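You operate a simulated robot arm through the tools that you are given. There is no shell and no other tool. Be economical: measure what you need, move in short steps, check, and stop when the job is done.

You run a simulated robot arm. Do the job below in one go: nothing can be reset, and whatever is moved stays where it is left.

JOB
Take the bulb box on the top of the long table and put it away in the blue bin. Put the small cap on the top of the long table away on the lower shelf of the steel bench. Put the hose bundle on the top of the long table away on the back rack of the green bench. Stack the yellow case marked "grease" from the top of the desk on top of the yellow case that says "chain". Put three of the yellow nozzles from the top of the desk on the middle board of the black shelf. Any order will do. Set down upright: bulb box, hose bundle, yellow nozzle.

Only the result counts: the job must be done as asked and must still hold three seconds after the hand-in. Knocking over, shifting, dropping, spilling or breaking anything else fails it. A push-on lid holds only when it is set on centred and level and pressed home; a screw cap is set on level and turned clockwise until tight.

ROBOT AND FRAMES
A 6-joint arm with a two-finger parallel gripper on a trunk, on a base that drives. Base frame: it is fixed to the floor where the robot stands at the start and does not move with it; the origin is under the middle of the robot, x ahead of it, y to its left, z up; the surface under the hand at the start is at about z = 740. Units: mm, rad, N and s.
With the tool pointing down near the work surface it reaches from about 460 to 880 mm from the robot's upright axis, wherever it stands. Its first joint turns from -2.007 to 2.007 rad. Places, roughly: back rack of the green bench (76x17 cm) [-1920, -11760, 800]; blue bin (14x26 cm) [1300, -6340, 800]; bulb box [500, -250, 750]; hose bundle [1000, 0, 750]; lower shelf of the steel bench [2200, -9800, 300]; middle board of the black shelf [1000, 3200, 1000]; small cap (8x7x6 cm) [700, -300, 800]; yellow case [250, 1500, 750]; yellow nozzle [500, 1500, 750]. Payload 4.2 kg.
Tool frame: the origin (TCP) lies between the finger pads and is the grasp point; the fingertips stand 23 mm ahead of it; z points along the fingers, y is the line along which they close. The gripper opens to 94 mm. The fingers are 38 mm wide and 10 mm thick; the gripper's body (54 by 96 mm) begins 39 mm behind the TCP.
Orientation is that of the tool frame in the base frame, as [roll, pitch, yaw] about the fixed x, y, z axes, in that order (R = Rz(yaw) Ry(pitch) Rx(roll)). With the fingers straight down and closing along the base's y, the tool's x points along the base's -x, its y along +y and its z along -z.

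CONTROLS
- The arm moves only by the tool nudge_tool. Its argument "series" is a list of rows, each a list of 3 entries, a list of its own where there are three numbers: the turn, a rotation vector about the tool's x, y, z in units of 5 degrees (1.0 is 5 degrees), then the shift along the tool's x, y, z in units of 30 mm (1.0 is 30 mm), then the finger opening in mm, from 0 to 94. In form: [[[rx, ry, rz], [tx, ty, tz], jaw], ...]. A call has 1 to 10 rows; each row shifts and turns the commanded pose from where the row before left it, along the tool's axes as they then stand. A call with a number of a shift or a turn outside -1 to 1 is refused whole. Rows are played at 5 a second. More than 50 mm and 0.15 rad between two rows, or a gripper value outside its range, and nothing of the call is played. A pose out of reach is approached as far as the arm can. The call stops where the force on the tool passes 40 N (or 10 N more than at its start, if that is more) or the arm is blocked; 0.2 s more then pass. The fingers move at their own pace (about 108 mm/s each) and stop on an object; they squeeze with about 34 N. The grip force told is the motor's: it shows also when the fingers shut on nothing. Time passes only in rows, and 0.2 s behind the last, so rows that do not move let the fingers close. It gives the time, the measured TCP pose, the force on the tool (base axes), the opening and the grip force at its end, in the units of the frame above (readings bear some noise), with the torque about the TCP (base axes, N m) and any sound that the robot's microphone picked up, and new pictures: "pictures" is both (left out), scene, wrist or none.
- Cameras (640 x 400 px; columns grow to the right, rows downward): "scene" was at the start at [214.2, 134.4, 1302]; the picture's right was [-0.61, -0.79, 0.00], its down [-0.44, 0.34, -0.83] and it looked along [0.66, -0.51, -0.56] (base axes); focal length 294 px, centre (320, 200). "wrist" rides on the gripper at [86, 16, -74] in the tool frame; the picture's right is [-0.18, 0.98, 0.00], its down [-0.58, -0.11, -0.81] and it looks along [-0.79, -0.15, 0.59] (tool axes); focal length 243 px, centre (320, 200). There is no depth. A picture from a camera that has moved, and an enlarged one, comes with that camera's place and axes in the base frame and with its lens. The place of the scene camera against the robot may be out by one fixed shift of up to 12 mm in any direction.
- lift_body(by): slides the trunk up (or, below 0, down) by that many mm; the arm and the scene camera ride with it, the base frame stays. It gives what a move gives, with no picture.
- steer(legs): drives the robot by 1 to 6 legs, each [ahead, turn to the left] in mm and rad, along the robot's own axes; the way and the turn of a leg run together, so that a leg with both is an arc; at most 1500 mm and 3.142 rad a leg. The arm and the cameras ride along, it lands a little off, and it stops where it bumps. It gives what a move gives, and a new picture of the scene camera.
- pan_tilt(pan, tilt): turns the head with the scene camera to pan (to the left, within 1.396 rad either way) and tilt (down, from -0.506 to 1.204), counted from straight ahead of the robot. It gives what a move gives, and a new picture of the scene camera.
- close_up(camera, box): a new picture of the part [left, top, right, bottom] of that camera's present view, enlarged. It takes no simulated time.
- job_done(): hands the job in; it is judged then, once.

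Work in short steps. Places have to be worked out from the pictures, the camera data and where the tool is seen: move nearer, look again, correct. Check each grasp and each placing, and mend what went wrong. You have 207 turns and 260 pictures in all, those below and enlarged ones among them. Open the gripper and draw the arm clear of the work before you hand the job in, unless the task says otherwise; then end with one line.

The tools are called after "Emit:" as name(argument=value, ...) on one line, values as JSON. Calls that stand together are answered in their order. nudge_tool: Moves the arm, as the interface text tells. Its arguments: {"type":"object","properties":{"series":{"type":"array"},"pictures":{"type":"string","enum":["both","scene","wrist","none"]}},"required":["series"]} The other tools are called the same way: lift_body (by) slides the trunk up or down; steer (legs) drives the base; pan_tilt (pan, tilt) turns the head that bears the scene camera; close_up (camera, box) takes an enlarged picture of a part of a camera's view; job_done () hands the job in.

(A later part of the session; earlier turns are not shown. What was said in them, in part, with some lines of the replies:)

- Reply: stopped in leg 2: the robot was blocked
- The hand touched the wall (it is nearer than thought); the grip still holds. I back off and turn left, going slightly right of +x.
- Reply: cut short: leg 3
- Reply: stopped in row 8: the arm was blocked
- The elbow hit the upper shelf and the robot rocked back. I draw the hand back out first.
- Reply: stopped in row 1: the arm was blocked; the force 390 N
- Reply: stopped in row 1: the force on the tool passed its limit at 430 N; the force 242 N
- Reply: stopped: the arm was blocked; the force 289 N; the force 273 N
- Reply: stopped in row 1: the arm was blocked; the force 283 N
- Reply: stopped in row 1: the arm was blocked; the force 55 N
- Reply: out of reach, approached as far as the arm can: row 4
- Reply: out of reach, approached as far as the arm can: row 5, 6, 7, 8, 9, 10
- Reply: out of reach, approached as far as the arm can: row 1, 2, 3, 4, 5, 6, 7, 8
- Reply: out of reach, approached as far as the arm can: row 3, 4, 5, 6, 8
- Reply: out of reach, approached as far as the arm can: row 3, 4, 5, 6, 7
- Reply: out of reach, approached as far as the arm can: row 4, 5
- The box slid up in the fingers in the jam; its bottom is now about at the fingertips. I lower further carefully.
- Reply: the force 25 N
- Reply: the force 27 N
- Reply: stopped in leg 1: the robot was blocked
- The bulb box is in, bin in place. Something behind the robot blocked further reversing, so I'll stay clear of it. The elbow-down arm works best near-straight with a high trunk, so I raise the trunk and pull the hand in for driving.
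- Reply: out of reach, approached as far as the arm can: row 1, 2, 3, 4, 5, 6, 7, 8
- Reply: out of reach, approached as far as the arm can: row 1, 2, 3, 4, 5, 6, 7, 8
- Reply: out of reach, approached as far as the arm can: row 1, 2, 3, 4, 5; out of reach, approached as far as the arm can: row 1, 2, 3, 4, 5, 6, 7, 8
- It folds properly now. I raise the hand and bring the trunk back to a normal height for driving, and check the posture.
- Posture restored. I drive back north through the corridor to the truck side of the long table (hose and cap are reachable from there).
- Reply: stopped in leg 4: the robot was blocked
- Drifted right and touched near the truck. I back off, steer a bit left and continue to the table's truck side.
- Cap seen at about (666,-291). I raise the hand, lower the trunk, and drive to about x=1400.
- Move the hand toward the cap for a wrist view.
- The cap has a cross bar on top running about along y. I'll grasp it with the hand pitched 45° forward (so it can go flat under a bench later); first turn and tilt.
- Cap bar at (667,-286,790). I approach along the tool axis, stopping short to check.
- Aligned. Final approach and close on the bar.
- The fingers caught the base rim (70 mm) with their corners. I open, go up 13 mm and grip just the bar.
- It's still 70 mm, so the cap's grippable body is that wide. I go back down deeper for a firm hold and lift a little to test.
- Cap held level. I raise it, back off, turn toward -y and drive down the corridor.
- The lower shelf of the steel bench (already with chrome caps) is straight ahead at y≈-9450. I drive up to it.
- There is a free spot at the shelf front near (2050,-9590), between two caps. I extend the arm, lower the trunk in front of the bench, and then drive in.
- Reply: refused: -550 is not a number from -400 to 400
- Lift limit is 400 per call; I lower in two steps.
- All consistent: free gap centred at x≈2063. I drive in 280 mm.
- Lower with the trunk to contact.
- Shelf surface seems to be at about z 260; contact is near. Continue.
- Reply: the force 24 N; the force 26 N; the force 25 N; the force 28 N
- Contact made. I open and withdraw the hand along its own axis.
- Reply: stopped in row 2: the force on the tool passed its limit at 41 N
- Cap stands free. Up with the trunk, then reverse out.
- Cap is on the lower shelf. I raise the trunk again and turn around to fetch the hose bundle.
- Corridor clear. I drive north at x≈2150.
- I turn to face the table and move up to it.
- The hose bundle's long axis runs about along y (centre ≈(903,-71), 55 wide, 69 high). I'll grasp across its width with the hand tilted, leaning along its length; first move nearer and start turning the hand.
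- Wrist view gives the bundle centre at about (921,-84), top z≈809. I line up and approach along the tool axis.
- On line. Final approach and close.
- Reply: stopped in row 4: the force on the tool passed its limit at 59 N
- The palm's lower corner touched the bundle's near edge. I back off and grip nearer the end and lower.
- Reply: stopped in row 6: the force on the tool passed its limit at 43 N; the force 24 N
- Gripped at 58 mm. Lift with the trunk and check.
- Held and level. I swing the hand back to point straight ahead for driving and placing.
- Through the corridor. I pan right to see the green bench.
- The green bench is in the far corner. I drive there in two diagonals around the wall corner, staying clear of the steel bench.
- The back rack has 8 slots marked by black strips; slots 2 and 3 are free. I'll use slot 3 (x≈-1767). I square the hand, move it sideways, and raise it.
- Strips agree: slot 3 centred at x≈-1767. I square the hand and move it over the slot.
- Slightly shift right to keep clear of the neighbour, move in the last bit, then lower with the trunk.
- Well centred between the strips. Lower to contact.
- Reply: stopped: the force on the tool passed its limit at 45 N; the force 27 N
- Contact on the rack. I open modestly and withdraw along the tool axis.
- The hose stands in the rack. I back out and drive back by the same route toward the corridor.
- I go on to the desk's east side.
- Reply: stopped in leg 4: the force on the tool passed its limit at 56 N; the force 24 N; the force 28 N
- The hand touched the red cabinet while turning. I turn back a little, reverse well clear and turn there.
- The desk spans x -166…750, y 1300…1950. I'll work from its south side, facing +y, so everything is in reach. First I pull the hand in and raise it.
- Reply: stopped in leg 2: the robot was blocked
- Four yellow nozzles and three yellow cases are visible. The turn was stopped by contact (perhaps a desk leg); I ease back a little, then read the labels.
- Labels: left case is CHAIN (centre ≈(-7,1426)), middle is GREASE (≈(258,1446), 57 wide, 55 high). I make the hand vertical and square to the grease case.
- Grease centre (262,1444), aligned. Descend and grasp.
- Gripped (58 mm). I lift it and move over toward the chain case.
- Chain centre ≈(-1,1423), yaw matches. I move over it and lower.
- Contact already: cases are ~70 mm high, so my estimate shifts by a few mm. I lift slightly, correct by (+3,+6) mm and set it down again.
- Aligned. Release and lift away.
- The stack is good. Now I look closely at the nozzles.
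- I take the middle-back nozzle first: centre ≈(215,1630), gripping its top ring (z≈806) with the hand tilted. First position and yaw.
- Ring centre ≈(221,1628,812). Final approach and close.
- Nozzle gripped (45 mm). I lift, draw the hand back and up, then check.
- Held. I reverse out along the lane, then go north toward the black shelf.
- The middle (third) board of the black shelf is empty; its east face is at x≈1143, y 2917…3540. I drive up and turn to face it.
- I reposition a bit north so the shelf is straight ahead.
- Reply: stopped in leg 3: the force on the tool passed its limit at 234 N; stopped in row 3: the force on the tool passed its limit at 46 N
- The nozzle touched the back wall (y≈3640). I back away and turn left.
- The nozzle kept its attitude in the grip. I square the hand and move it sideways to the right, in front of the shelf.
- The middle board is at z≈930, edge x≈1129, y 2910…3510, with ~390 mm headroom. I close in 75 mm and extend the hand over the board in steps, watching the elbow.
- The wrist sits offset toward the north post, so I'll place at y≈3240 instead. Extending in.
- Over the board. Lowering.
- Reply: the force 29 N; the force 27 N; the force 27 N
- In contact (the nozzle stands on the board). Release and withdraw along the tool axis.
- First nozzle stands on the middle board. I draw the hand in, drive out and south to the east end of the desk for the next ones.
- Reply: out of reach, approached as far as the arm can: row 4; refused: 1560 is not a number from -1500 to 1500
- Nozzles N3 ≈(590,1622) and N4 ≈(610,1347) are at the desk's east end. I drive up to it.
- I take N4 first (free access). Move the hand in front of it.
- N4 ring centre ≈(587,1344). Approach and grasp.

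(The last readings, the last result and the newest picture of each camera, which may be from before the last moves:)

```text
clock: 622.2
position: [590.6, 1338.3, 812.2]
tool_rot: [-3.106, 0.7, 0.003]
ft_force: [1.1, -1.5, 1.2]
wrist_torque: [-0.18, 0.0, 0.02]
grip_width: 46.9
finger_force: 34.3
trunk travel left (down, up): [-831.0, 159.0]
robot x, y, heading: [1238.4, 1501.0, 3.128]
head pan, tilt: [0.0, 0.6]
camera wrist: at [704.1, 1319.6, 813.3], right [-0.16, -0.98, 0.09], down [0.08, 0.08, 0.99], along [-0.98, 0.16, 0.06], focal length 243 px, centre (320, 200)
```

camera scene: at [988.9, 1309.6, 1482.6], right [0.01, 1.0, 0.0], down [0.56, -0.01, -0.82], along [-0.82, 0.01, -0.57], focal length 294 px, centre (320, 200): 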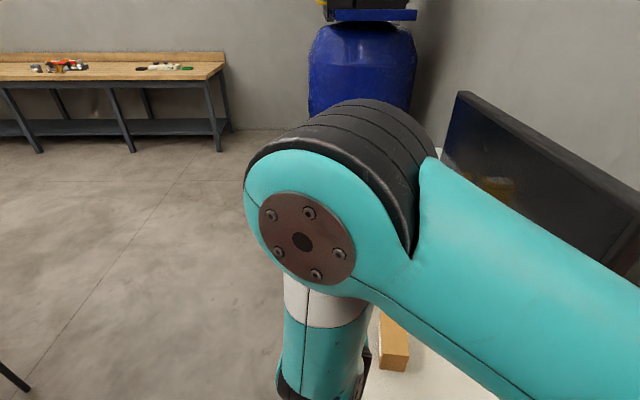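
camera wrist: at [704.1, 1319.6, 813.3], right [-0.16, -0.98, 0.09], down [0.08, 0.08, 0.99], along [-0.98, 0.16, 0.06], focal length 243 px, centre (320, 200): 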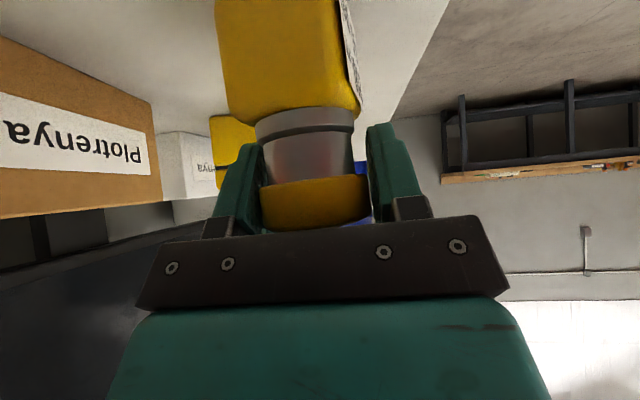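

Gripped. Lift with the trunk, check, then back out and head for the shelf.

Emit:
lift_body(by=150)

Emit:
close_up(camera="wrist", box=[0, 0, 640, 400])

Emit:
nudge_tool(series=[[[0, 0, 0], [0, 0, -1], 25], [[0, 0, 0], [0, 0, -1], 25], [[0, 0, 0], [-0.5, 0, -0.5], 25]], pictures="none")

Emit:
steer(legs=[[-740, 0], [0, -1.571]])

```text
clock: 624.0
position: [590.1, 1338.1, 962.3]
tool_rot: [-3.108, 0.699, 0.006]
ft_force: [0.0, -0.5, -2.2]
wrist_torque: [-0.03, -0.01, -0.02]
grip_width: 46.8
finger_force: 33.8
trunk travel left (down, up): [-981.0, 9.0]
robot x, y, heading: [1241.9, 1499.3, 3.133]
head pan, tilt: [0.0, 0.6]
```

```text
1.00 times, centred on (320, 200) of wrist (not enlarged: the box is as wide or as high as the picture)
camera zoom: at [704.1, 1319.8, 963.2], right [-0.16, -0.98, 0.09], down [0.08, 0.08, 0.99], along [-0.98, 0.16, 0.06], focal length 243 px, centre (320, 200)
```

zoom: 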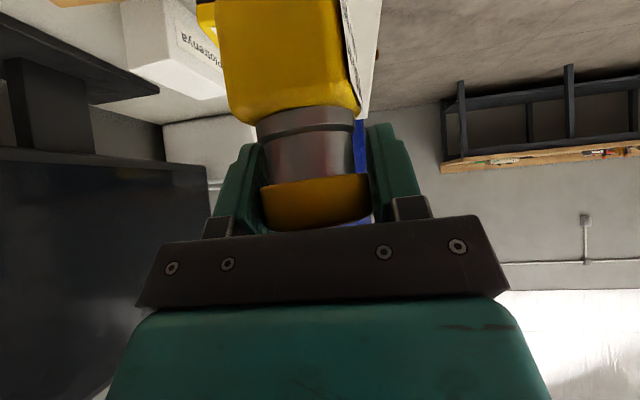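

```text
clock: 624.8
position: [628.5, 1333.0, 1027.0]
tool_rot: [-3.105, 0.698, 0.005]
ft_force: [-0.5, 0.1, -1.9]
wrist_torque: [-0.01, 0.01, 0.0]
grip_width: 46.8
finger_force: 33.8
trunk travel left (down, up): [-981.0, 9.0]
robot x, y, heading: [1240.8, 1498.3, 3.128]
head pan, tilt: [0.0, 0.6]
```

```text
clock: 632.6
position: [1824.4, 2102.5, 1027.2]
tool_rot: [-3.108, 0.698, -1.595]
ft_force: [0.3, 0.3, -2.6]
wrist_torque: [0.01, -0.01, -0.03]
grip_width: 46.1
finger_force: 34.2
trunk travel left (down, up): [-981.0, 9.0]
robot x, y, heading: [1975.6, 1486.5, 1.531]
head pan, tilt: [0.0, 0.6]
camera scene: at [1779.3, 1735.5, 1632.6], right [1.0, -0.04, 0.0], down [-0.02, -0.56, -0.82], along [0.03, 0.82, -0.57], focal length 294 px, centre (320, 200)
```

scene: 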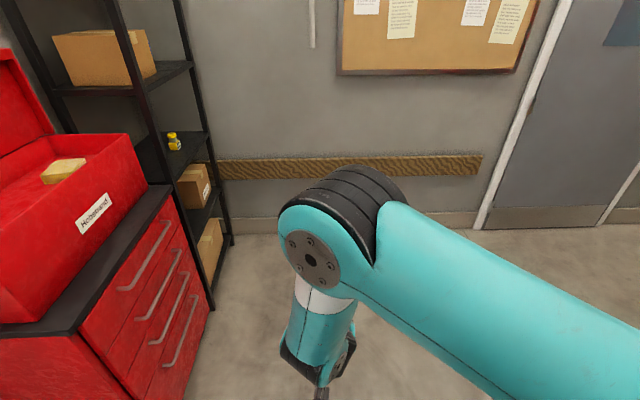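

Emit:
steer(legs=[[0, 0.075], [1450, 0], [0, 1.54]])

```text
clock: 644.1
position: [1323.4, 2799.0, 1027.1]
tool_rot: [-3.108, 0.697, -0.01]
ft_force: [0.3, 0.7, -2.4]
wrist_torque: [0.0, 0.01, -0.01]
grip_width: 45.5
finger_force: 34.3
trunk travel left (down, up): [-981.0, 9.0]
robot x, y, heading: [1937.0, 2953.7, 3.117]
head pan, tilt: [0.0, 0.6]
camera scene: at [1684.0, 2768.7, 1632.6], right [0.03, 1.0, 0.0], down [0.56, -0.02, -0.83], along [-0.82, 0.02, -0.57], focal length 294 px, centre (320, 200)
```

scene: 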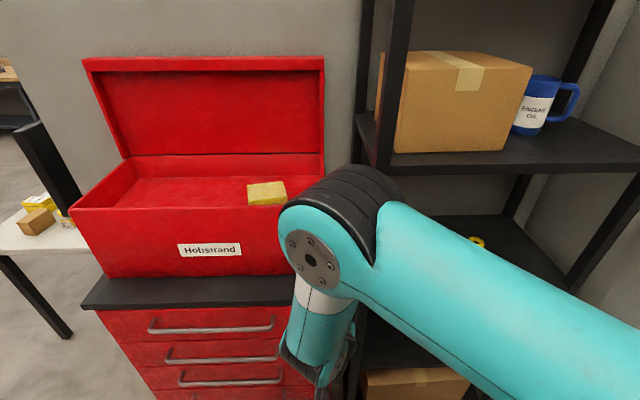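

Emit:
nudge_tool(series=[[[0, 0, 0], [-0.13, -1, -0.15], 25], [[0, 0, 0], [-0.13, -1, -0.15], 25], [[0, 0, 0], [-0.13, -1, -0.15], 25], [[0, 0, 0], [-0.13, -1, -0.15], 25], [[0, 0, 0], [-0.13, -1, -0.15], 25], [[0, 0, 0], [-0.13, -1, -0.15], 25], [[0, 0, 0], [-0.13, -1, -0.15], 25], [[0, 0, 0], [-0.13, -1, -0.15], 25], [[0, 0, 0], [-0.13, -1, -0.15], 25], [[0, 0, 0], [-0.13, -1, -0.15], 25]], pictures="none")

Emit:
steer(legs=[[80, 0.02]])

Emit:
close_up(camera="wrist", box=[0, 0, 640, 400])

```text
clock: 646.3
position: [1333.1, 3101.0, 1094.7]
tool_rot: [-3.11, 0.701, -0.011]
ft_force: [0.2, -0.5, -2.2]
wrist_torque: [0.02, -0.01, -0.02]
grip_width: 45.9
finger_force: 34.2
trunk travel left (down, up): [-981.0, 9.0]
robot x, y, heading: [1940.4, 2958.4, 3.117]
head pan, tilt: [0.0, 0.6]
```

```text
clock: 647.4
position: [1250.4, 3089.2, 1094.6]
tool_rot: [-3.106, 0.699, 0.011]
ft_force: [1.2, 0.8, -2.6]
wrist_torque: [0.02, 0.02, 0.02]
grip_width: 45.8
finger_force: 34.4
trunk travel left (down, up): [-981.0, 9.0]
robot x, y, heading: [1857.0, 2955.0, 3.132]
head pan, tilt: [0.0, 0.6]
camera scene: at [1607.0, 2764.9, 1632.7], right [0.01, 1.0, 0.0], down [0.56, 0.0, -0.83], along [-0.83, 0.0, -0.56], focal length 294 px, centre (320, 200)
```

scene: 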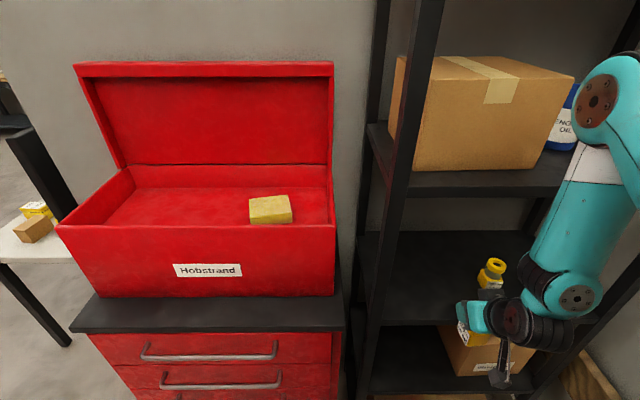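

```text
1.00 times, centred on (320, 200) of wrist (not enlarged: the box is as wide or as high as the picture)
camera zoom: at [1362.9, 3071.5, 1095.6], right [-0.15, -0.98, 0.09], down [0.07, 0.08, 0.99], along [-0.99, 0.16, 0.06], focal length 243 px, centre (320, 200)
```

zoom: 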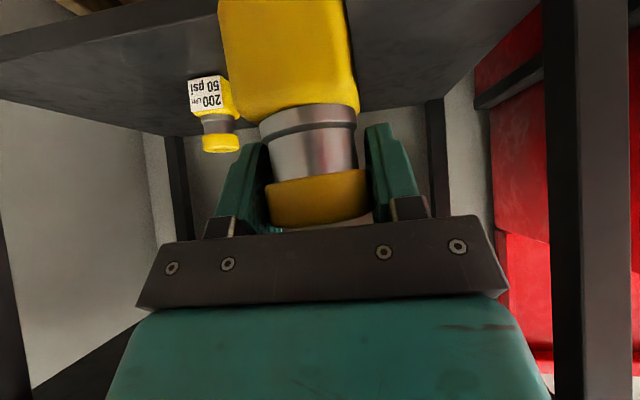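

Emit:
nudge_tool(series=[[[0, 0, 0], [-0.79, -0.11, 0.665], 25], [[0, 0, 0], [-0.79, -0.11, 0.665], 25], [[0, 0, 0], [-0.79, -0.11, 0.665], 25], [[0, 0, 0], [-0.79, -0.11, 0.665], 25], [[0, 0, 0], [-0.79, -0.11, 0.665], 25], [[0, 0, 0], [-0.79, -0.11, 0.665], 25]], pictures="scene")

```text
clock: 648.8
position: [1076.7, 3108.6, 1092.6]
tool_rot: [-3.11, 0.684, 0.008]
ft_force: [-0.1, -0.6, -1.9]
wrist_torque: [0.0, 0.02, -0.04]
grip_width: 45.5
finger_force: 33.7
trunk travel left (down, up): [-981.0, 9.0]
robot x, y, heading: [1859.3, 2956.3, 3.132]
head pan, tilt: [0.0, 0.6]
camera scene: at [1615.2, 2764.5, 1633.2], right [0.01, 1.0, 0.0], down [0.56, 0.0, -0.83], along [-0.83, 0.01, -0.56], focal length 294 px, centre (320, 200)
```

scene: 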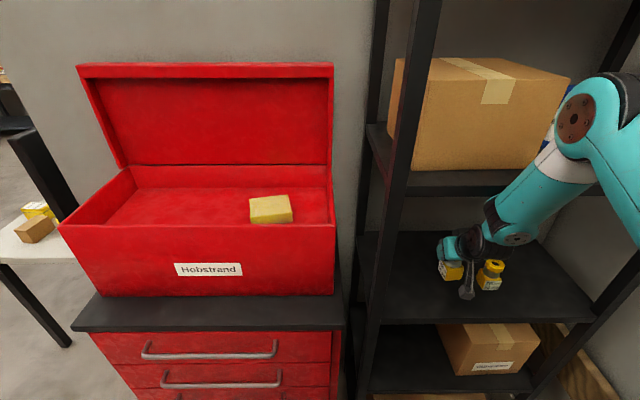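

The robot has tilted slightly: the elbow is touching the carton on the board above. I draw back at once.

Emit:
nudge_tool(series=[[[0, 0, 0], [0.79, 0, -0.665], 25], [[0, 0, 0], [0.79, 0, -0.665], 25], [[0, 0, 0], [0.79, 0, -0.665], 25], [[0, 0, 0], [0.79, 0, -0.665], 25], [[0, 0, 0], [0.79, 0, -0.665], 25], [[0, 0, 0], [0.79, 0, -0.665], 25]], pictures="scene")

```text
clock: 650.2
position: [1249.8, 3106.7, 1094.6]
tool_rot: [-3.107, 0.699, 0.013]
ft_force: [0.7, 0.2, -2.4]
wrist_torque: [0.0, 0.01, 0.0]
grip_width: 45.4
finger_force: 33.9
trunk travel left (down, up): [-981.0, 9.0]
robot x, y, heading: [1853.6, 2957.3, 3.139]
head pan, tilt: [0.0, 0.6]
camera scene: at [1606.5, 2764.8, 1632.6], right [0.01, 1.0, 0.0], down [0.57, 0.0, -0.82], along [-0.82, 0.0, -0.57], focal length 294 px, centre (320, 200)
```

scene: 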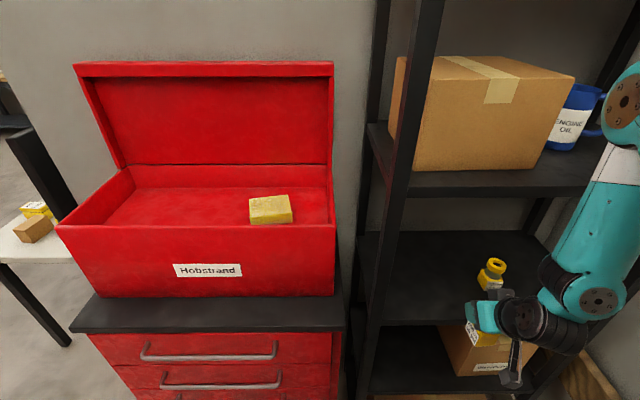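

The carton looks unmoved. I reverse 100 mm so that the arm works more stretched, with the elbow farther out.

Emit:
steer(legs=[[-105, 0]])

Emit:
nudge_tool(series=[[[0, 0, 0], [-0.79, -0.02, 0.665], 25], [[0, 0, 0], [-0.79, -0.02, 0.665], 25], [[0, 0, 0], [-0.79, -0.02, 0.665], 25], [[0, 0, 0], [-0.79, -0.02, 0.665], 25], [[0, 0, 0], [-0.79, -0.02, 0.665], 25], [[0, 0, 0], [-0.79, -0.02, 0.665], 25], [[0, 0, 0], [-0.79, -0.02, 0.665], 25]], pictures="scene")

```text
clock: 651.4
position: [1358.9, 3108.5, 1094.8]
tool_rot: [-3.107, 0.698, 0.008]
ft_force: [-0.7, 0.0, -3.0]
wrist_torque: [0.01, 0.04, -0.01]
grip_width: 45.4
finger_force: 34.0
trunk travel left (down, up): [-981.0, 9.0]
robot x, y, heading: [1963.4, 2954.6, 3.13]
head pan, tilt: [0.0, 0.6]
camera scene: at [1713.5, 2765.1, 1632.5], right [0.01, 1.0, 0.0], down [0.57, -0.01, -0.82], along [-0.82, 0.01, -0.57], focal length 294 px, centre (320, 200)
```

scene: 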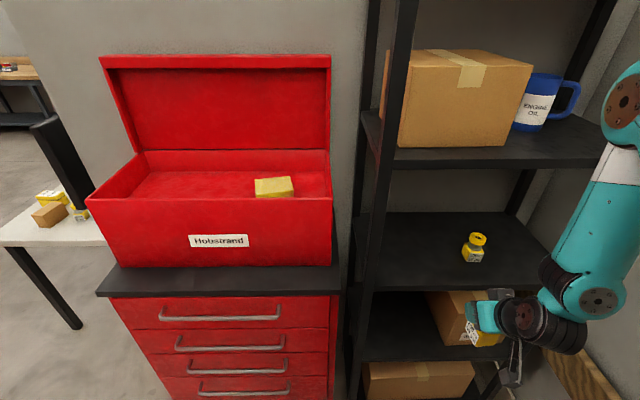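

```text
clock: 653.0
position: [1141.3, 3118.0, 1094.5]
tool_rot: [-3.105, 0.697, 0.007]
ft_force: [0.1, -0.6, -2.0]
wrist_torque: [-0.04, 0.02, 0.02]
grip_width: 45.4
finger_force: 33.9
trunk travel left (down, up): [-981.0, 9.0]
robot x, y, heading: [1965.5, 2958.3, 3.133]
head pan, tilt: [0.0, 0.6]
camera scene: at [1714.1, 2765.0, 1632.6], right [0.01, 1.0, 0.0], down [0.56, -0.01, -0.83], along [-0.83, 0.01, -0.56], focal length 294 px, centre (320, 200)
```

scene: 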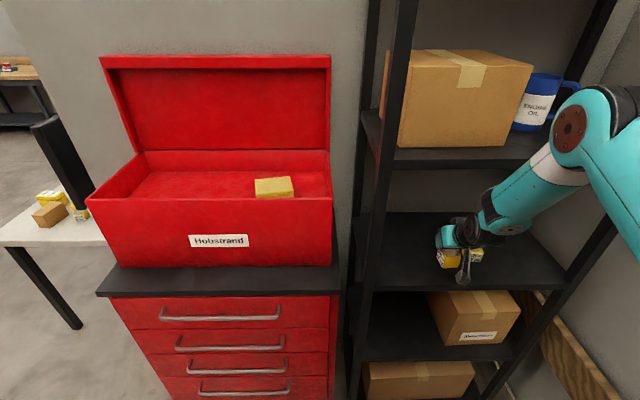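

Elbow now well clear. Final 78 mm in.

Emit:
nudge_tool(series=[[[0, 0, 0], [-0.68, 0.03, 0.57], 25], [[0, 0, 0], [-0.68, 0.03, 0.57], 25], [[0, 0, 0], [-0.68, 0.03, 0.57], 25]], pictures="both")

```text
clock: 653.8
position: [1061.6, 3116.4, 1095.2]
tool_rot: [-3.107, 0.697, 0.007]
ft_force: [0.2, 1.0, -2.2]
wrist_torque: [-0.01, 0.0, 0.0]
grip_width: 45.4
finger_force: 34.1
trunk travel left (down, up): [-981.0, 9.0]
robot x, y, heading: [1966.3, 2958.0, 3.133]
head pan, tilt: [0.0, 0.6]
camera scene: at [1714.1, 2765.0, 1632.6], right [0.01, 1.0, 0.0], down [0.56, -0.01, -0.83], along [-0.83, 0.01, -0.56], focal length 294 px, centre (320, 200)
camera wrist: at [1174.8, 3098.3, 1096.4], right [-0.16, -0.98, 0.09], down [0.07, 0.08, 0.99], along [-0.98, 0.16, 0.06], focal length 243 px, centre (320, 200)
```

scene: 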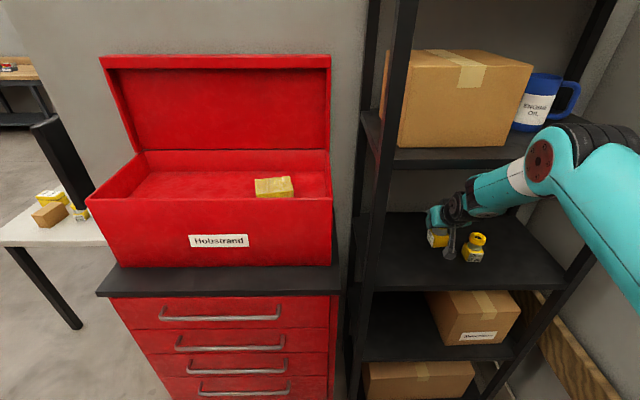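
wrist: 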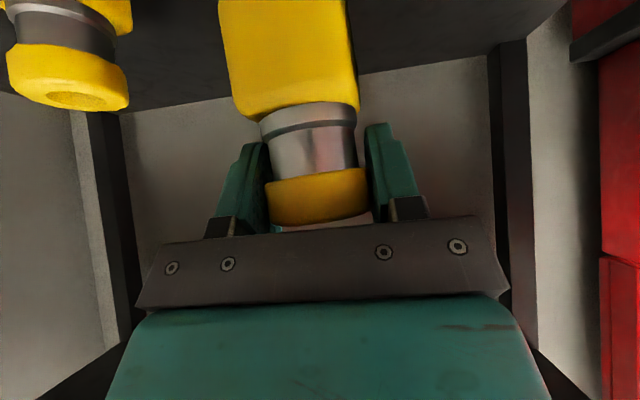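

Lower to contact (board z≈947).

Emit:
lift_body(by=-72)

Emit:
lift_body(by=-4)

Emit:
lift_body(by=-3)

```text
clock: 654.9
position: [1060.4, 3116.7, 1024.3]
tool_rot: [-3.107, 0.703, 0.007]
ft_force: [-2.1, 0.3, 2.3]
wrist_torque: [-0.08, 0.22, -0.05]
grip_width: 45.4
finger_force: 34.2
trunk travel left (down, up): [-909.0, 81.0]
robot x, y, heading: [1964.2, 2958.2, 3.137]
head pan, tilt: [0.0, 0.6]
```

```text
clock: 655.4
position: [1060.5, 3118.5, 1024.2]
tool_rot: [-3.103, 0.705, 0.006]
ft_force: [3.7, 4.3, 23.0]
wrist_torque: [-0.21, 0.08, 0.02]
grip_width: 45.6
finger_force: 34.0
trunk travel left (down, up): [-905.0, 85.0]
robot x, y, heading: [1966.4, 2957.7, 3.133]
head pan, tilt: [0.0, 0.6]
```

```text
clock: 655.9
position: [1060.3, 3117.0, 1017.6]
tool_rot: [-3.108, 0.702, 0.007]
ft_force: [-1.6, 4.8, 21.8]
wrist_torque: [-0.14, 0.17, 0.0]
grip_width: 45.3
finger_force: 34.1
trunk travel left (down, up): [-902.0, 88.0]
robot x, y, heading: [1965.1, 2957.4, 3.135]
head pan, tilt: [0.0, 0.6]
```

Contact. Release and withdraw.

Emit:
nudge_tool(series=[[[0, 0, 0], [0, 0, 0], 70], [[0, 0, 0], [0, 0, 0], 70], [[0, 0, 0], [0.2, 0, -0.6], 70], [[0, 0, 0], [0.3, 0, -0.9], 70], [[0, 0, 0], [0.3, 0, -0.9], 70], [[0, 0, 0], [0.3, 0, -0.9], 70], [[0, 0, 0], [0.6, 0, -0.7], 70], [[0, 0, 0], [0.7, 0, -0.65], 70], [[0, 0, 0], [0.7, 0, -0.65], 70]], pictures="wrist")

```text
clock: 657.9
position: [1232.7, 3112.6, 1078.7]
tool_rot: [-3.105, 0.701, 0.007]
ft_force: [0.1, 0.0, 0.5]
wrist_torque: [-0.02, 0.0, -0.01]
grip_width: 69.8
finger_force: 0.1
trunk travel left (down, up): [-902.0, 88.0]
robot x, y, heading: [1963.0, 2958.1, 3.13]
head pan, tilt: [0.0, 0.6]
camera wrist: at [1346.0, 3094.9, 1078.4], right [-0.16, -0.98, 0.09], down [0.08, 0.08, 0.99], along [-0.98, 0.16, 0.06], focal length 243 px, centre (320, 200)
```

wrist: 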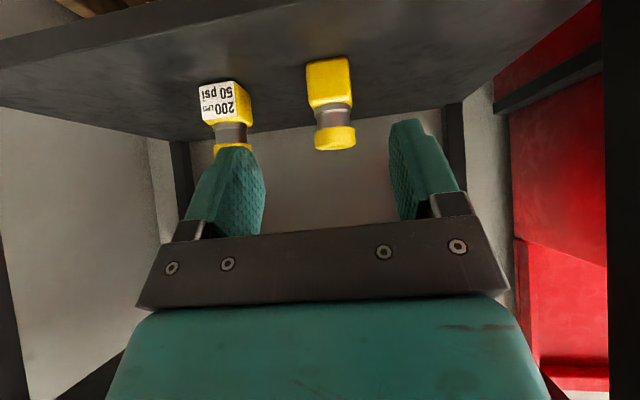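

Two stand. Back to the desk for the third.

Emit:
nudge_tool(series=[[[0, 0, 0], [0.76, 0.9, -0.64], 75], [[0, 0, 0], [0.76, 0.9, -0.64], 75], [[0, 0, 0], [0.76, 0.9, -0.64], 75], [[0, 0, 0], [0.76, 0.9, -0.64], 75]], pictures="none")

Emit:
steer(legs=[[0, 1.571], [1470, 0], [0, -1.571]])

```text
clock: 658.9
position: [1353.4, 3003.8, 1077.7]
tool_rot: [-3.107, 0.7, 0.008]
ft_force: [-0.4, -0.2, 0.5]
wrist_torque: [-0.03, -0.01, 0.03]
grip_width: 75.1
finger_force: 0.1
trunk travel left (down, up): [-902.0, 88.0]
robot x, y, heading: [1962.2, 2955.8, 3.135]
head pan, tilt: [0.0, 0.6]
```

```text
clock: 673.5
position: [1352.4, 1569.7, 1076.4]
tool_rot: [-3.107, 0.698, 0.043]
ft_force: [-0.3, 0.3, -0.7]
wrist_torque: [0.0, 0.0, -0.01]
grip_width: 75.1
finger_force: 0.1
trunk travel left (down, up): [-902.0, 88.0]
robot x, y, heading: [1964.6, 1542.7, -3.118]
head pan, tilt: [0.0, 0.6]
camera scene: at [1720.6, 1343.7, 1553.6], right [-0.03, 1.0, 0.0], down [0.56, 0.01, -0.83], along [-0.82, -0.02, -0.56], focal length 294 px, centre (320, 200)
```

scene: 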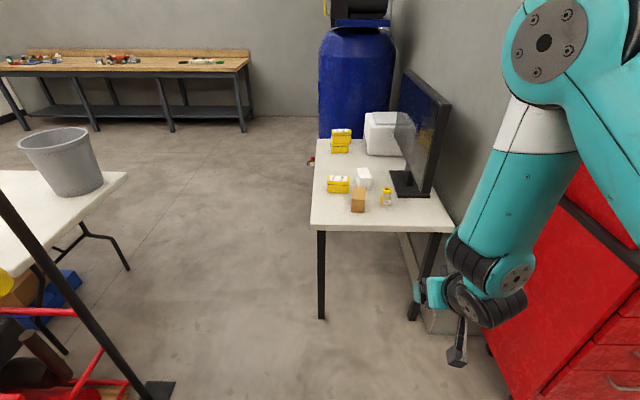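

Emit:
lift_body(by=-75)

Emit:
steer(legs=[[700, 0]])

Emit:
close_up(camera="wrist", box=[0, 0, 640, 400])

```text
clock: 674.7
position: [1350.8, 1568.6, 1001.8]
tool_rot: [-3.107, 0.7, 0.041]
ft_force: [0.1, -0.3, 0.8]
wrist_torque: [0.0, -0.04, 0.03]
grip_width: 75.0
finger_force: 0.0
trunk travel left (down, up): [-827.0, 163.0]
robot x, y, heading: [1964.0, 1541.1, -3.117]
head pan, tilt: [0.0, 0.6]
```

```text
clock: 678.5
position: [641.4, 1547.8, 1001.6]
tool_rot: [-3.108, 0.699, 0.045]
ft_force: [-0.4, 0.0, -0.4]
wrist_torque: [0.01, 0.0, 0.02]
grip_width: 75.0
finger_force: 0.1
trunk travel left (down, up): [-827.0, 163.0]
robot x, y, heading: [1253.0, 1523.2, -3.113]
head pan, tilt: [0.0, 0.6]
camera scene: at [1011.9, 1323.3, 1478.6], right [-0.03, 1.0, 0.0], down [0.56, 0.02, -0.83], along [-0.82, -0.02, -0.56], focal length 294 px, centre (320, 200)
```

scene: 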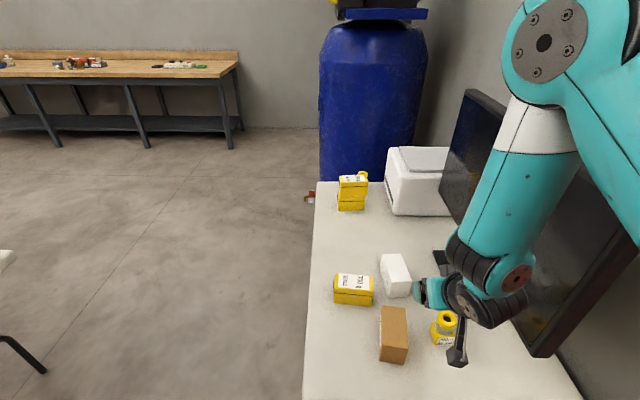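

```text
1.00 times, centred on (320, 200) of wrist (not enlarged: the box is as wide or as high as the picture)
camera zoom: at [756.1, 1534.0, 1002.6], right [-0.12, -0.99, 0.09], down [0.07, 0.08, 0.99], along [-0.99, 0.12, 0.06], focal length 243 px, centre (320, 200)
```

zoom: 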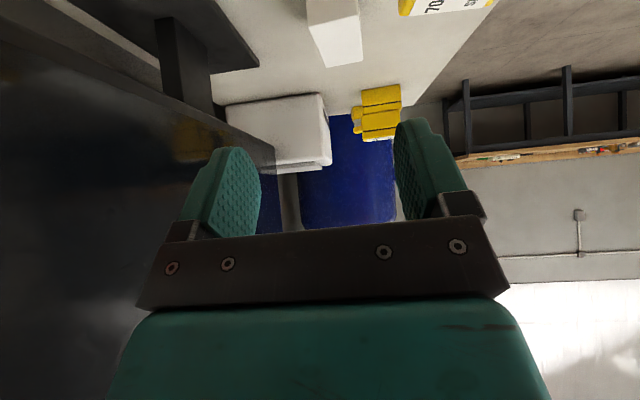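

N3 ≈(580,1627). I turn the hand slightly away from the monitor and approach to the pre-grasp point.

Emit:
nudge_tool(series=[[[0.72, 0, 0.855], [0, 0, 0], 75], [[0.72, 0, 0.855], [0, 0, 0], 75], [[0, 0, 0], [0.73, -0.76, 0.3], 75], [[0, 0, 0], [0.73, -0.76, 0.3], 75], [[0, 0, 0], [0.74, -0.77, 0.3], 75], [[0, 0, 0], [0, 0, 0.9], 75], [[0, 0, 0], [0, 0, 0.88], 75]], pictures="both")

```text
clock: 680.1
position: [652.5, 1619.9, 899.0]
tool_rot: [-3.105, 0.703, -0.148]
ft_force: [-0.5, -0.1, -0.2]
wrist_torque: [-0.01, 0.0, -0.03]
grip_width: 75.0
finger_force: 0.1
trunk travel left (down, up): [-827.0, 163.0]
robot x, y, heading: [1254.9, 1523.5, -3.112]
head pan, tilt: [0.0, 0.6]
camera scene: at [1012.2, 1323.1, 1478.7], right [-0.03, 1.0, 0.0], down [0.56, 0.02, -0.83], along [-0.82, -0.02, -0.56], focal length 294 px, centre (320, 200)
camera wrist: at [761.5, 1583.4, 900.1], right [-0.31, -0.95, 0.09], down [0.09, 0.07, 0.99], along [-0.95, 0.31, 0.07], focal length 243 px, centre (320, 200)
```

scene: 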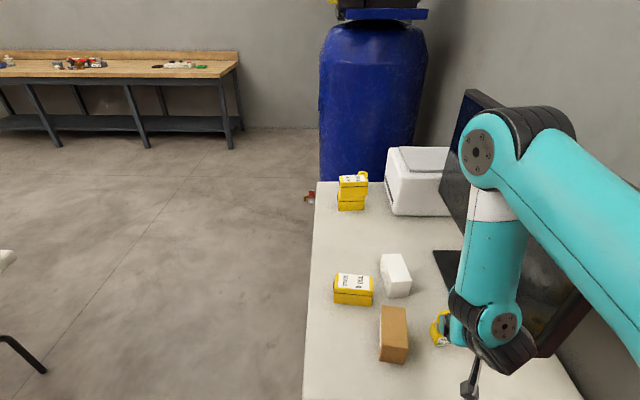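
wrist: 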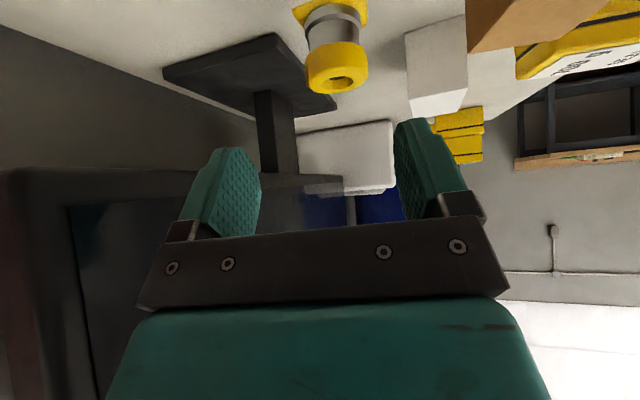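

Emit:
nudge_tool(series=[[[0, 0, 0], [-0.14, 0.5, 0.95], 75], [[0, 0, 0], [0, 0, 0.95], 75]], pictures="wrist")

```text
clock: 680.8
position: [610.0, 1610.8, 856.9]
tool_rot: [-3.107, 0.704, -0.15]
ft_force: [0.3, 0.8, 0.4]
wrist_torque: [-0.01, 0.0, 0.02]
grip_width: 75.1
finger_force: 0.0
trunk travel left (down, up): [-827.0, 163.0]
robot x, y, heading: [1256.7, 1524.0, -3.113]
head pan, tilt: [0.0, 0.6]
camera wrist: at [719.8, 1575.5, 857.3], right [-0.31, -0.95, 0.09], down [0.09, 0.07, 0.99], along [-0.95, 0.31, 0.07], focal length 243 px, centre (320, 200)
```

wrist: 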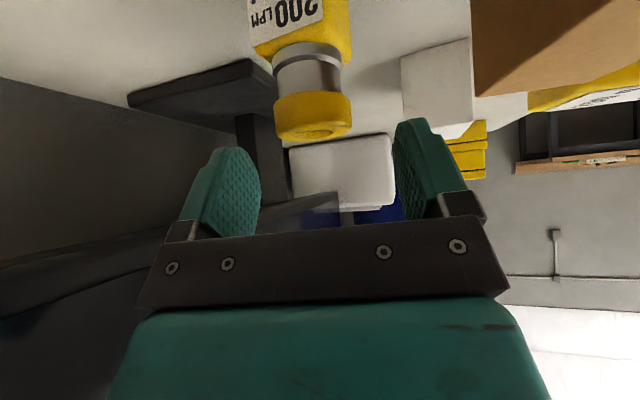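

Emit:
nudge_tool(series=[[[0, 0, 0], [0, -0.2, 0.95], 75], [[0, 0, 0], [0, 0, 0.97], 75], [[0, 0, 0], [0, 0, 0], 25], [[0, 0, 0], [0, 0, 0], 25], [[0, 0, 0], [0, 0, 0], 25]], pictures="wrist")

```text
clock: 682.0
position: [574.9, 1626.6, 814.3]
tool_rot: [-3.108, 0.706, -0.149]
ft_force: [1.3, -2.5, 9.6]
wrist_torque: [-0.46, 0.12, 0.09]
grip_width: 46.8
finger_force: 33.6
trunk travel left (down, up): [-827.0, 163.0]
robot x, y, heading: [1254.5, 1525.7, -3.109]
head pan, tilt: [0.0, 0.6]
camera wrist: at [684.9, 1590.5, 814.1], right [-0.31, -0.95, 0.09], down [0.09, 0.07, 0.99], along [-0.95, 0.31, 0.07], focal length 243 px, centre (320, 200)
```

wrist: 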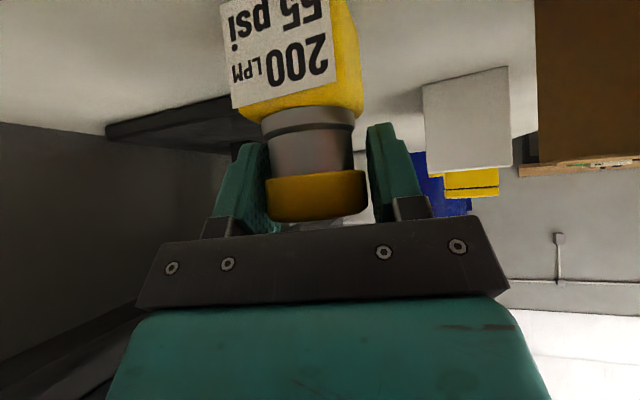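

Gripped. Lift, draw back, reverse out and turn north.

Emit:
lift_body(by=155)

Emit:
nudge_tool(series=[[[0, 0, 0], [0, 0, -1], 25], [[0, 0, 0], [-0.4, 0.3, -0.7], 25], [[0, 0, 0], [-0.4, 0.3, -0.7], 25]], pictures="wrist")

Emit:
steer(legs=[[-720, 0], [0, -1.56]])

```text
clock: 683.7
position: [575.8, 1626.9, 967.8]
tool_rot: [-3.107, 0.704, -0.151]
ft_force: [-0.4, 1.2, -1.0]
wrist_torque: [0.03, 0.0, -0.02]
grip_width: 46.3
finger_force: 33.9
trunk travel left (down, up): [-982.0, 8.0]
robot x, y, heading: [1253.4, 1527.7, -3.105]
head pan, tilt: [0.0, 0.6]
```

```text
clock: 684.5
position: [597.8, 1603.5, 1037.9]
tool_rot: [-3.107, 0.703, -0.15]
ft_force: [-0.5, 0.6, -3.7]
wrist_torque: [0.01, -0.03, 0.0]
grip_width: 46.4
finger_force: 33.4
trunk travel left (down, up): [-982.0, 8.0]
robot x, y, heading: [1253.6, 1524.4, -3.112]
head pan, tilt: [0.0, 0.6]
camera wrist: at [707.4, 1567.9, 1038.4], right [-0.31, -0.95, 0.09], down [0.09, 0.07, 0.99], along [-0.95, 0.31, 0.07], focal length 243 px, centre (320, 200)
```

wrist: 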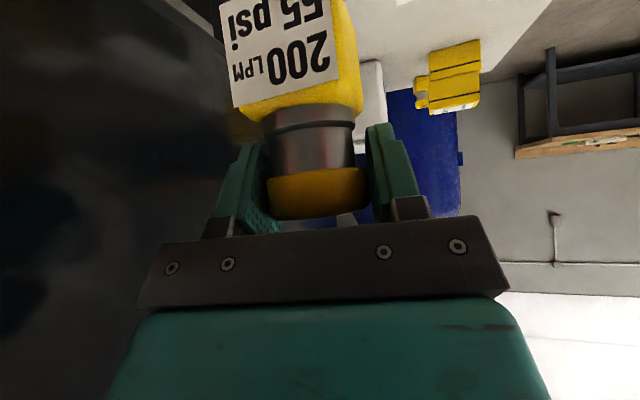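

```text
clock: 692.3
position: [2063.5, 2200.9, 1037.6]
tool_rot: [-3.107, 0.705, -1.715]
ft_force: [0.6, 0.1, -2.7]
wrist_torque: [-0.03, 0.0, -0.01]
grip_width: 43.5
finger_force: 33.9
trunk travel left (down, up): [-982.0, 8.0]
robot x, y, heading: [1991.2, 1541.7, 1.602]
head pan, tilt: [0.0, 0.6]
camera scene: at [1777.6, 1777.5, 1633.6], right [1.0, 0.04, 0.0], down [0.02, -0.56, -0.82], along [-0.03, 0.82, -0.57], focal length 294 px, centre (320, 200)
```

scene: 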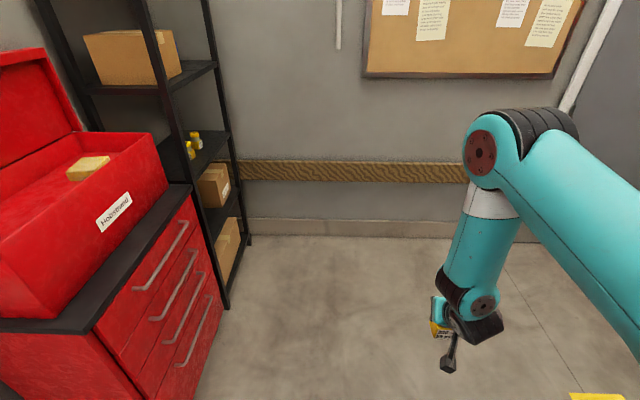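

Emit:
steer(legs=[[1340, 0], [0, 1.53]])

Emit:
close_up(camera="wrist", box=[0, 0, 640, 400])

```text
clock: 702.8
position: [1266.7, 3005.8, 1038.1]
tool_rot: [-3.107, 0.703, -0.194]
ft_force: [0.6, 0.5, -2.6]
wrist_torque: [0.01, 0.04, -0.02]
grip_width: 43.7
finger_force: 33.8
trunk travel left (down, up): [-982.0, 8.0]
robot x, y, heading: [1919.7, 2900.6, 3.131]
head pan, tilt: [0.0, 0.6]
camera scene: at [1667.9, 2708.3, 1633.6], right [0.01, 1.0, 0.0], down [0.56, -0.01, -0.82], along [-0.82, 0.01, -0.57], focal length 294 px, centre (320, 200)
```

scene: 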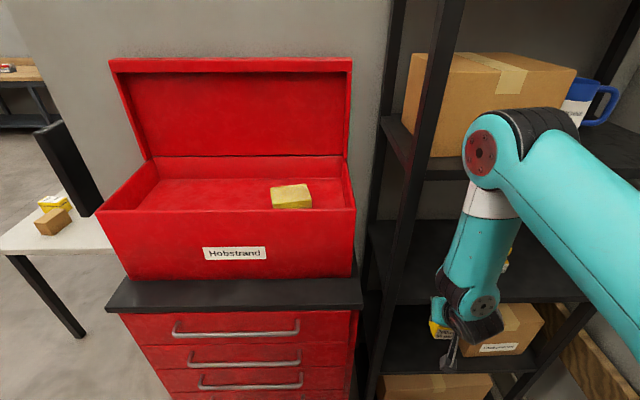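

```text
1.00 times, centred on (320, 200) of wrist (not enlarged: the box is as wide or as high as the picture)
camera zoom: at [1374.7, 2966.1, 1038.2], right [-0.35, -0.93, 0.09], down [0.09, 0.06, 0.99], along [-0.93, 0.35, 0.07], focal length 243 px, centre (320, 200)
```

zoom: 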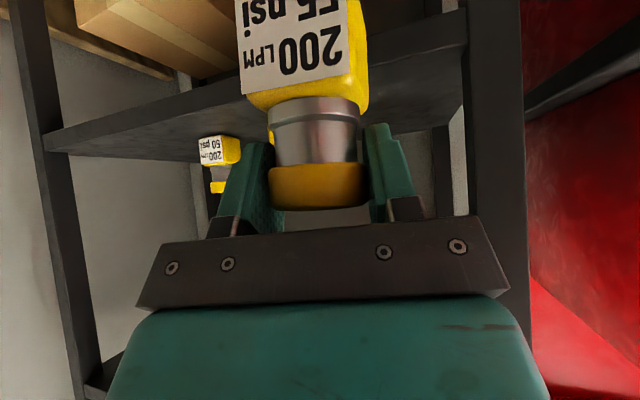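

The nozzle settled a few mm in the grip but holds. I reverse a little, raise and square the hand.

Emit:
steer(legs=[[-45, 0]])

Emit:
nudge_tool(series=[[[-0.72, 0, -0.85], [0, 0, 0], 25], [[-0.72, 0, -0.85], [0, 0, 0], 25], [[0, 0, 0], [-0.62, 0, -0.73], 25], [[0, 0, 0], [-0.62, 0, -0.73], 25], [[0, 0, 0], [-0.79, 0.1, 0.665], 25], [[0, 0, 0], [-0.79, 0.1, 0.665], 25], [[0, 0, 0], [-0.79, 0.1, 0.665], 25], [[0, 0, 0], [-0.79, 0.1, 0.665], 25]], pictures="both")

```text
clock: 703.7
position: [1313.4, 3006.0, 1037.9]
tool_rot: [-3.108, 0.704, -0.195]
ft_force: [0.9, -0.3, -1.9]
wrist_torque: [-0.03, 0.04, -0.06]
grip_width: 43.6
finger_force: 33.9
trunk travel left (down, up): [-982.0, 8.0]
robot x, y, heading: [1967.8, 2896.1, 3.125]
head pan, tilt: [0.0, 0.6]
camera scene: at [1714.3, 2707.6, 1633.5], right [0.01, 1.0, 0.0], down [0.57, -0.01, -0.82], along [-0.82, 0.01, -0.57], focal length 294 px, centre (320, 200)
```

scene: 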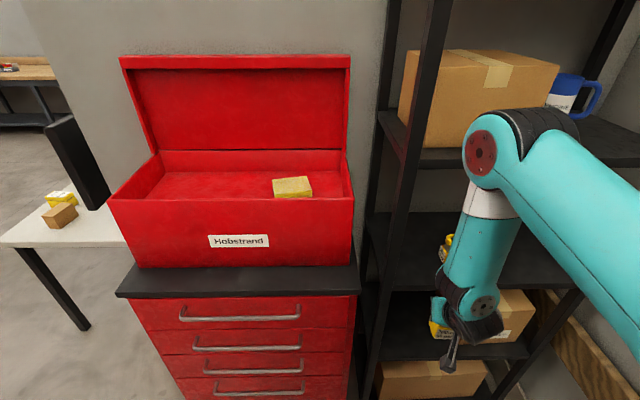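

```text
clock: 705.5
position: [1191.2, 2998.3, 1094.1]
tool_rot: [-3.107, 0.7, 0.0]
ft_force: [-1.0, -0.3, -3.3]
wrist_torque: [-0.03, 0.05, 0.01]
grip_width: 43.8
finger_force: 34.3
trunk travel left (down, up): [-982.0, 8.0]
robot x, y, heading: [1968.3, 2896.0, 3.132]
head pan, tilt: [0.0, 0.6]
camera scene: at [1714.9, 2707.7, 1633.6], right [0.01, 1.0, 0.0], down [0.56, -0.01, -0.83], along [-0.82, 0.01, -0.56], focal length 294 px, centre (320, 200)
camera wrist: at [1303.6, 2979.1, 1095.7], right [-0.16, -0.98, 0.09], down [0.07, 0.08, 0.99], along [-0.98, 0.17, 0.06], focal length 243 px, centre (320, 200)
```

scene: 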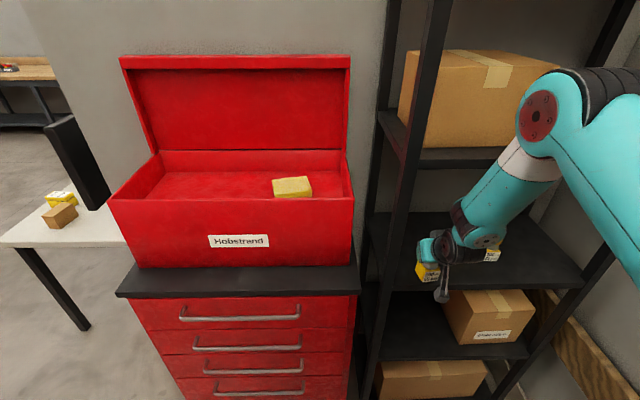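
wrist: 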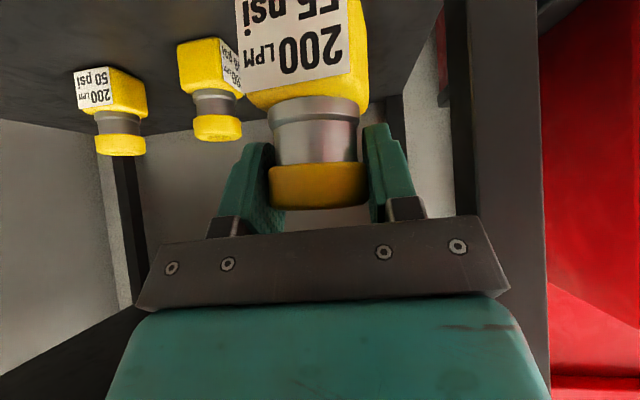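

Clear of the south post by ~45 mm. Extend the rest.

Emit:
nudge_tool(series=[[[0, 0, 0], [-0.79, 0.03, 0.665], 25], [[0, 0, 0], [-0.79, 0.03, 0.665], 25], [[0, 0, 0], [-0.79, 0.03, 0.665], 25], [[0, 0, 0], [-0.79, 0.03, 0.665], 25]], pictures="both")

```text
clock: 706.5
position: [1062.4, 2990.5, 1093.1]
tool_rot: [-3.106, 0.699, 0.0]
ft_force: [0.4, -0.3, -2.1]
wrist_torque: [0.0, 0.01, 0.02]
grip_width: 43.4
finger_force: 33.8
trunk travel left (down, up): [-982.0, 8.0]
robot x, y, heading: [1969.2, 2898.4, 3.127]
head pan, tilt: [0.0, 0.6]
camera scene: at [1715.0, 2707.6, 1633.7], right [0.01, 1.0, 0.0], down [0.56, -0.01, -0.83], along [-0.83, 0.01, -0.56], focal length 294 px, centre (320, 200)
camera wrist: at [1176.6, 2972.8, 1094.7], right [-0.16, -0.98, 0.09], down [0.07, 0.08, 0.99], along [-0.98, 0.17, 0.06], focal length 243 px, centre (320, 200)
```

scene: 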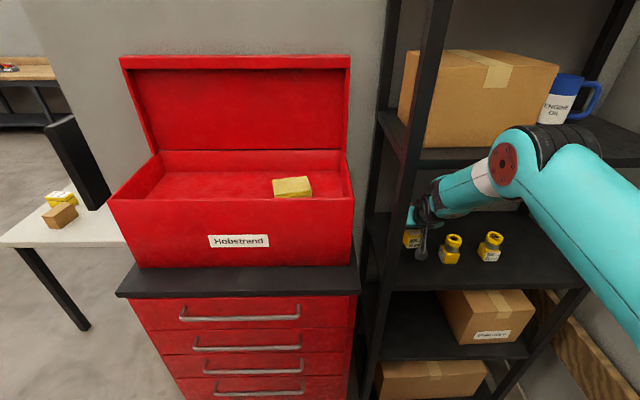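
wrist: 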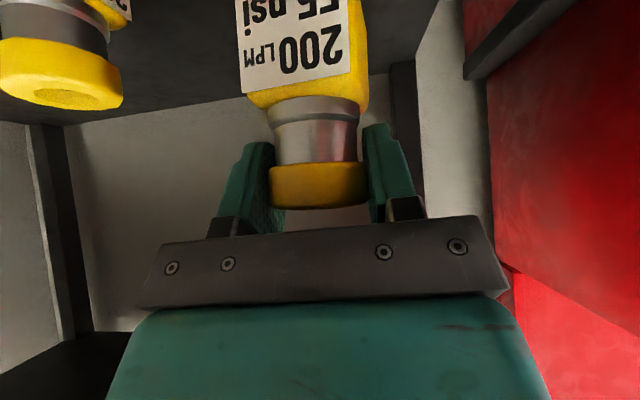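

Lower to contact.

Emit:
lift_body(by=-64)

Emit:
lift_body(by=-4)

Emit:
lift_body(by=-4)

Emit:
close_up(camera="wrist", box=[160, 0, 480, 200])

```text
clock: 707.5
position: [1063.8, 2992.7, 1029.1]
tool_rot: [-3.107, 0.698, 0.0]
ft_force: [0.1, -1.4, -2.9]
wrist_torque: [0.0, 0.01, 0.01]
grip_width: 43.6
finger_force: 34.5
trunk travel left (down, up): [-918.0, 72.0]
robot x, y, heading: [1967.3, 2896.7, 3.129]
head pan, tilt: [0.0, 0.6]
```

```text
clock: 708.0
position: [1062.8, 2992.4, 1028.3]
tool_rot: [-3.106, 0.703, 0.002]
ft_force: [3.0, -0.5, 15.8]
wrist_torque: [0.39, -0.68, -0.1]
grip_width: 43.3
finger_force: 33.9
trunk travel left (down, up): [-914.0, 76.0]
robot x, y, heading: [1966.3, 2895.2, 3.126]
head pan, tilt: [0.0, 0.6]
```

```text
clock: 708.5
position: [1062.9, 2989.6, 1025.8]
tool_rot: [-3.108, 0.708, 0.003]
ft_force: [-1.0, -7.5, 30.6]
wrist_torque: [-0.28, -0.28, 0.01]
grip_width: 43.4
finger_force: 33.8
trunk travel left (down, up): [-910.0, 80.0]
robot x, y, heading: [1965.1, 2897.3, 3.125]
head pan, tilt: [0.0, 0.6]
```

```text
2.00 times, centred on (320, 100) of wrist
camera zoom: at [1175.4, 2970.9, 1026.2], right [-0.16, -0.98, 0.1], down [0.08, 0.08, 0.99], along [-0.98, 0.17, 0.07], focal length 485 px, centre (320, 400)
```

zoom: 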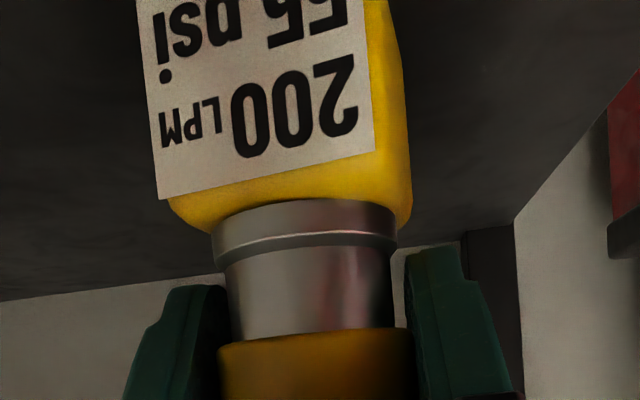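

Contact. Release and withdraw.

Emit:
nudge_tool(series=[[[0, 0, 0], [0, 0, 0], 66], [[0, 0, 0], [0, 0, 0], 66], [[0, 0, 0], [0.2, 0, -0.6], 66], [[0, 0, 0], [0.3, 0, -0.9], 66], [[0, 0, 0], [0.3, 0, -0.9], 66], [[0, 0, 0], [0.3, 0, -0.9], 66], [[0, 0, 0], [0.6, 0, -0.7], 66], [[0, 0, 0], [0.7, 0, -0.65], 66], [[0, 0, 0], [0.7, 0, -0.65], 66]], pictures="both")

```text
clock: 710.5
position: [1236.5, 2989.0, 1082.4]
tool_rot: [-3.105, 0.699, 0.001]
ft_force: [0.1, -0.2, 0.2]
wrist_torque: [0.0, 0.0, -0.01]
grip_width: 66.1
finger_force: 0.0
trunk travel left (down, up): [-910.0, 80.0]
robot x, y, heading: [1967.5, 2901.5, 3.13]
head pan, tilt: [0.0, 0.6]
camera scene: at [1714.5, 2707.6, 1561.6], right [0.01, 1.0, 0.0], down [0.57, -0.01, -0.82], along [-0.82, 0.01, -0.57], focal length 294 px, centre (320, 200)
camera wrist: at [1350.2, 2969.5, 1083.3], right [-0.16, -0.98, 0.09], down [0.08, 0.08, 0.99], along [-0.98, 0.17, 0.06], focal length 243 px, centre (320, 200)
```

scene: 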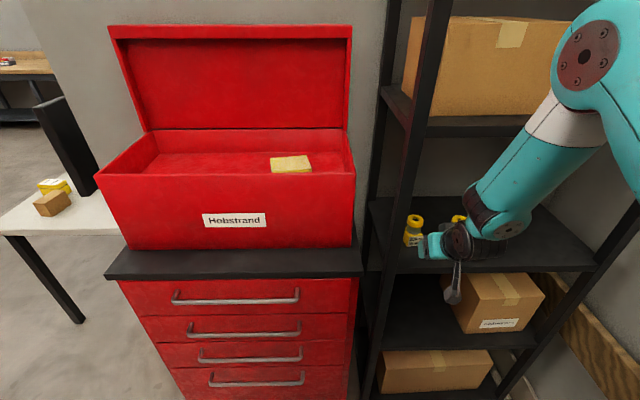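
wrist: 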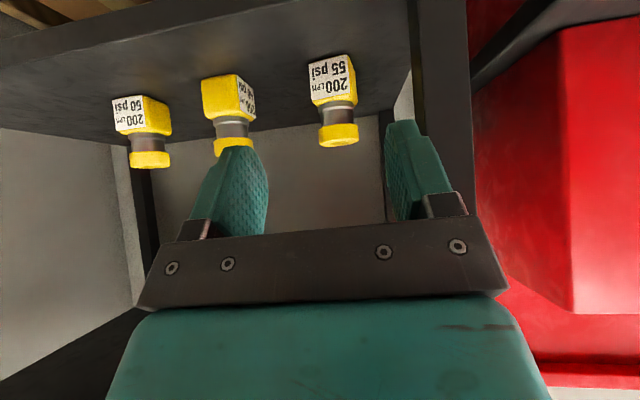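

All three nozzles stand on the middle board. I draw the robot clear.

Emit:
steer(legs=[[-200, 0]])

Emit:
close_up(camera="scene", box=[340, 160, 600, 320])

```text
clock: 712.1
position: [1437.8, 2984.1, 1081.7]
tool_rot: [-3.107, 0.698, 0.003]
ft_force: [0.6, 0.2, -0.5]
wrist_torque: [0.02, 0.02, 0.01]
grip_width: 66.3
finger_force: 0.0
trunk travel left (down, up): [-910.0, 80.0]
robot x, y, heading: [2168.2, 2893.6, 3.13]
head pan, tilt: [0.0, 0.6]
camera scene: at [1916.8, 2704.3, 1561.6], right [0.01, 1.0, 0.0], down [0.56, -0.01, -0.82], along [-0.82, 0.01, -0.57], focal length 294 px, centre (320, 200)
```

scene: 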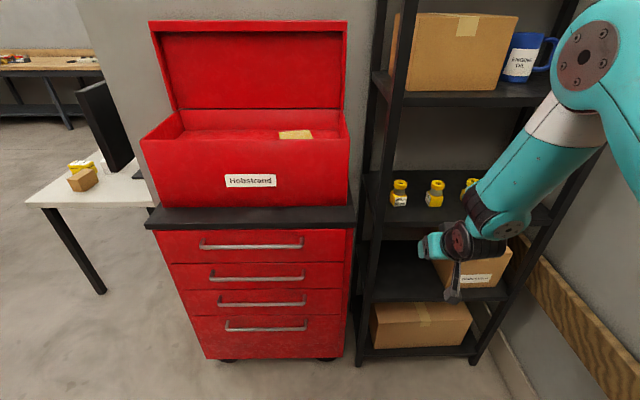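

```text
2.46 times, centred on (470, 240) of scene
camera zoom: at [1916.8, 2704.3, 1561.6], right [0.01, 1.0, 0.0], down [0.56, -0.01, -0.82], along [-0.82, 0.01, -0.57], focal length 723 px, centre (-49, 102)
```

zoom: 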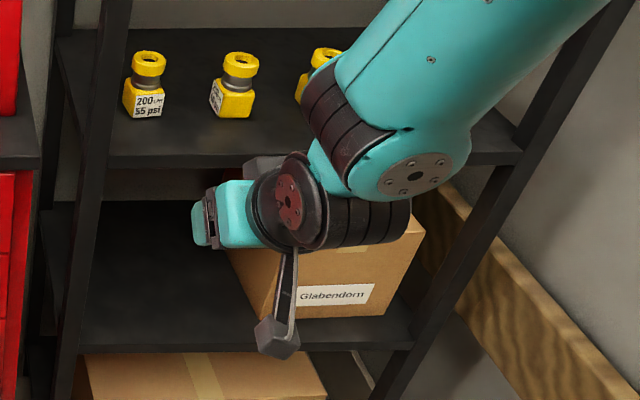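

Everything is placed, the gripper is open and empty, and the arm is clear, so I hand the job in.

Emit:
job_done()

```text
The job is handed in.
```

All five parts of the job were done and handed in, but the arm or base bumped other things on the way. It pressed hard on the blue bin and touched the red cabinet, a wall, the shelf above the nozzles and some unseen objects. The bin and the shelf's carton looked unmoved afterwards, but I did not check the cabinet or the unseen objects for a shift.
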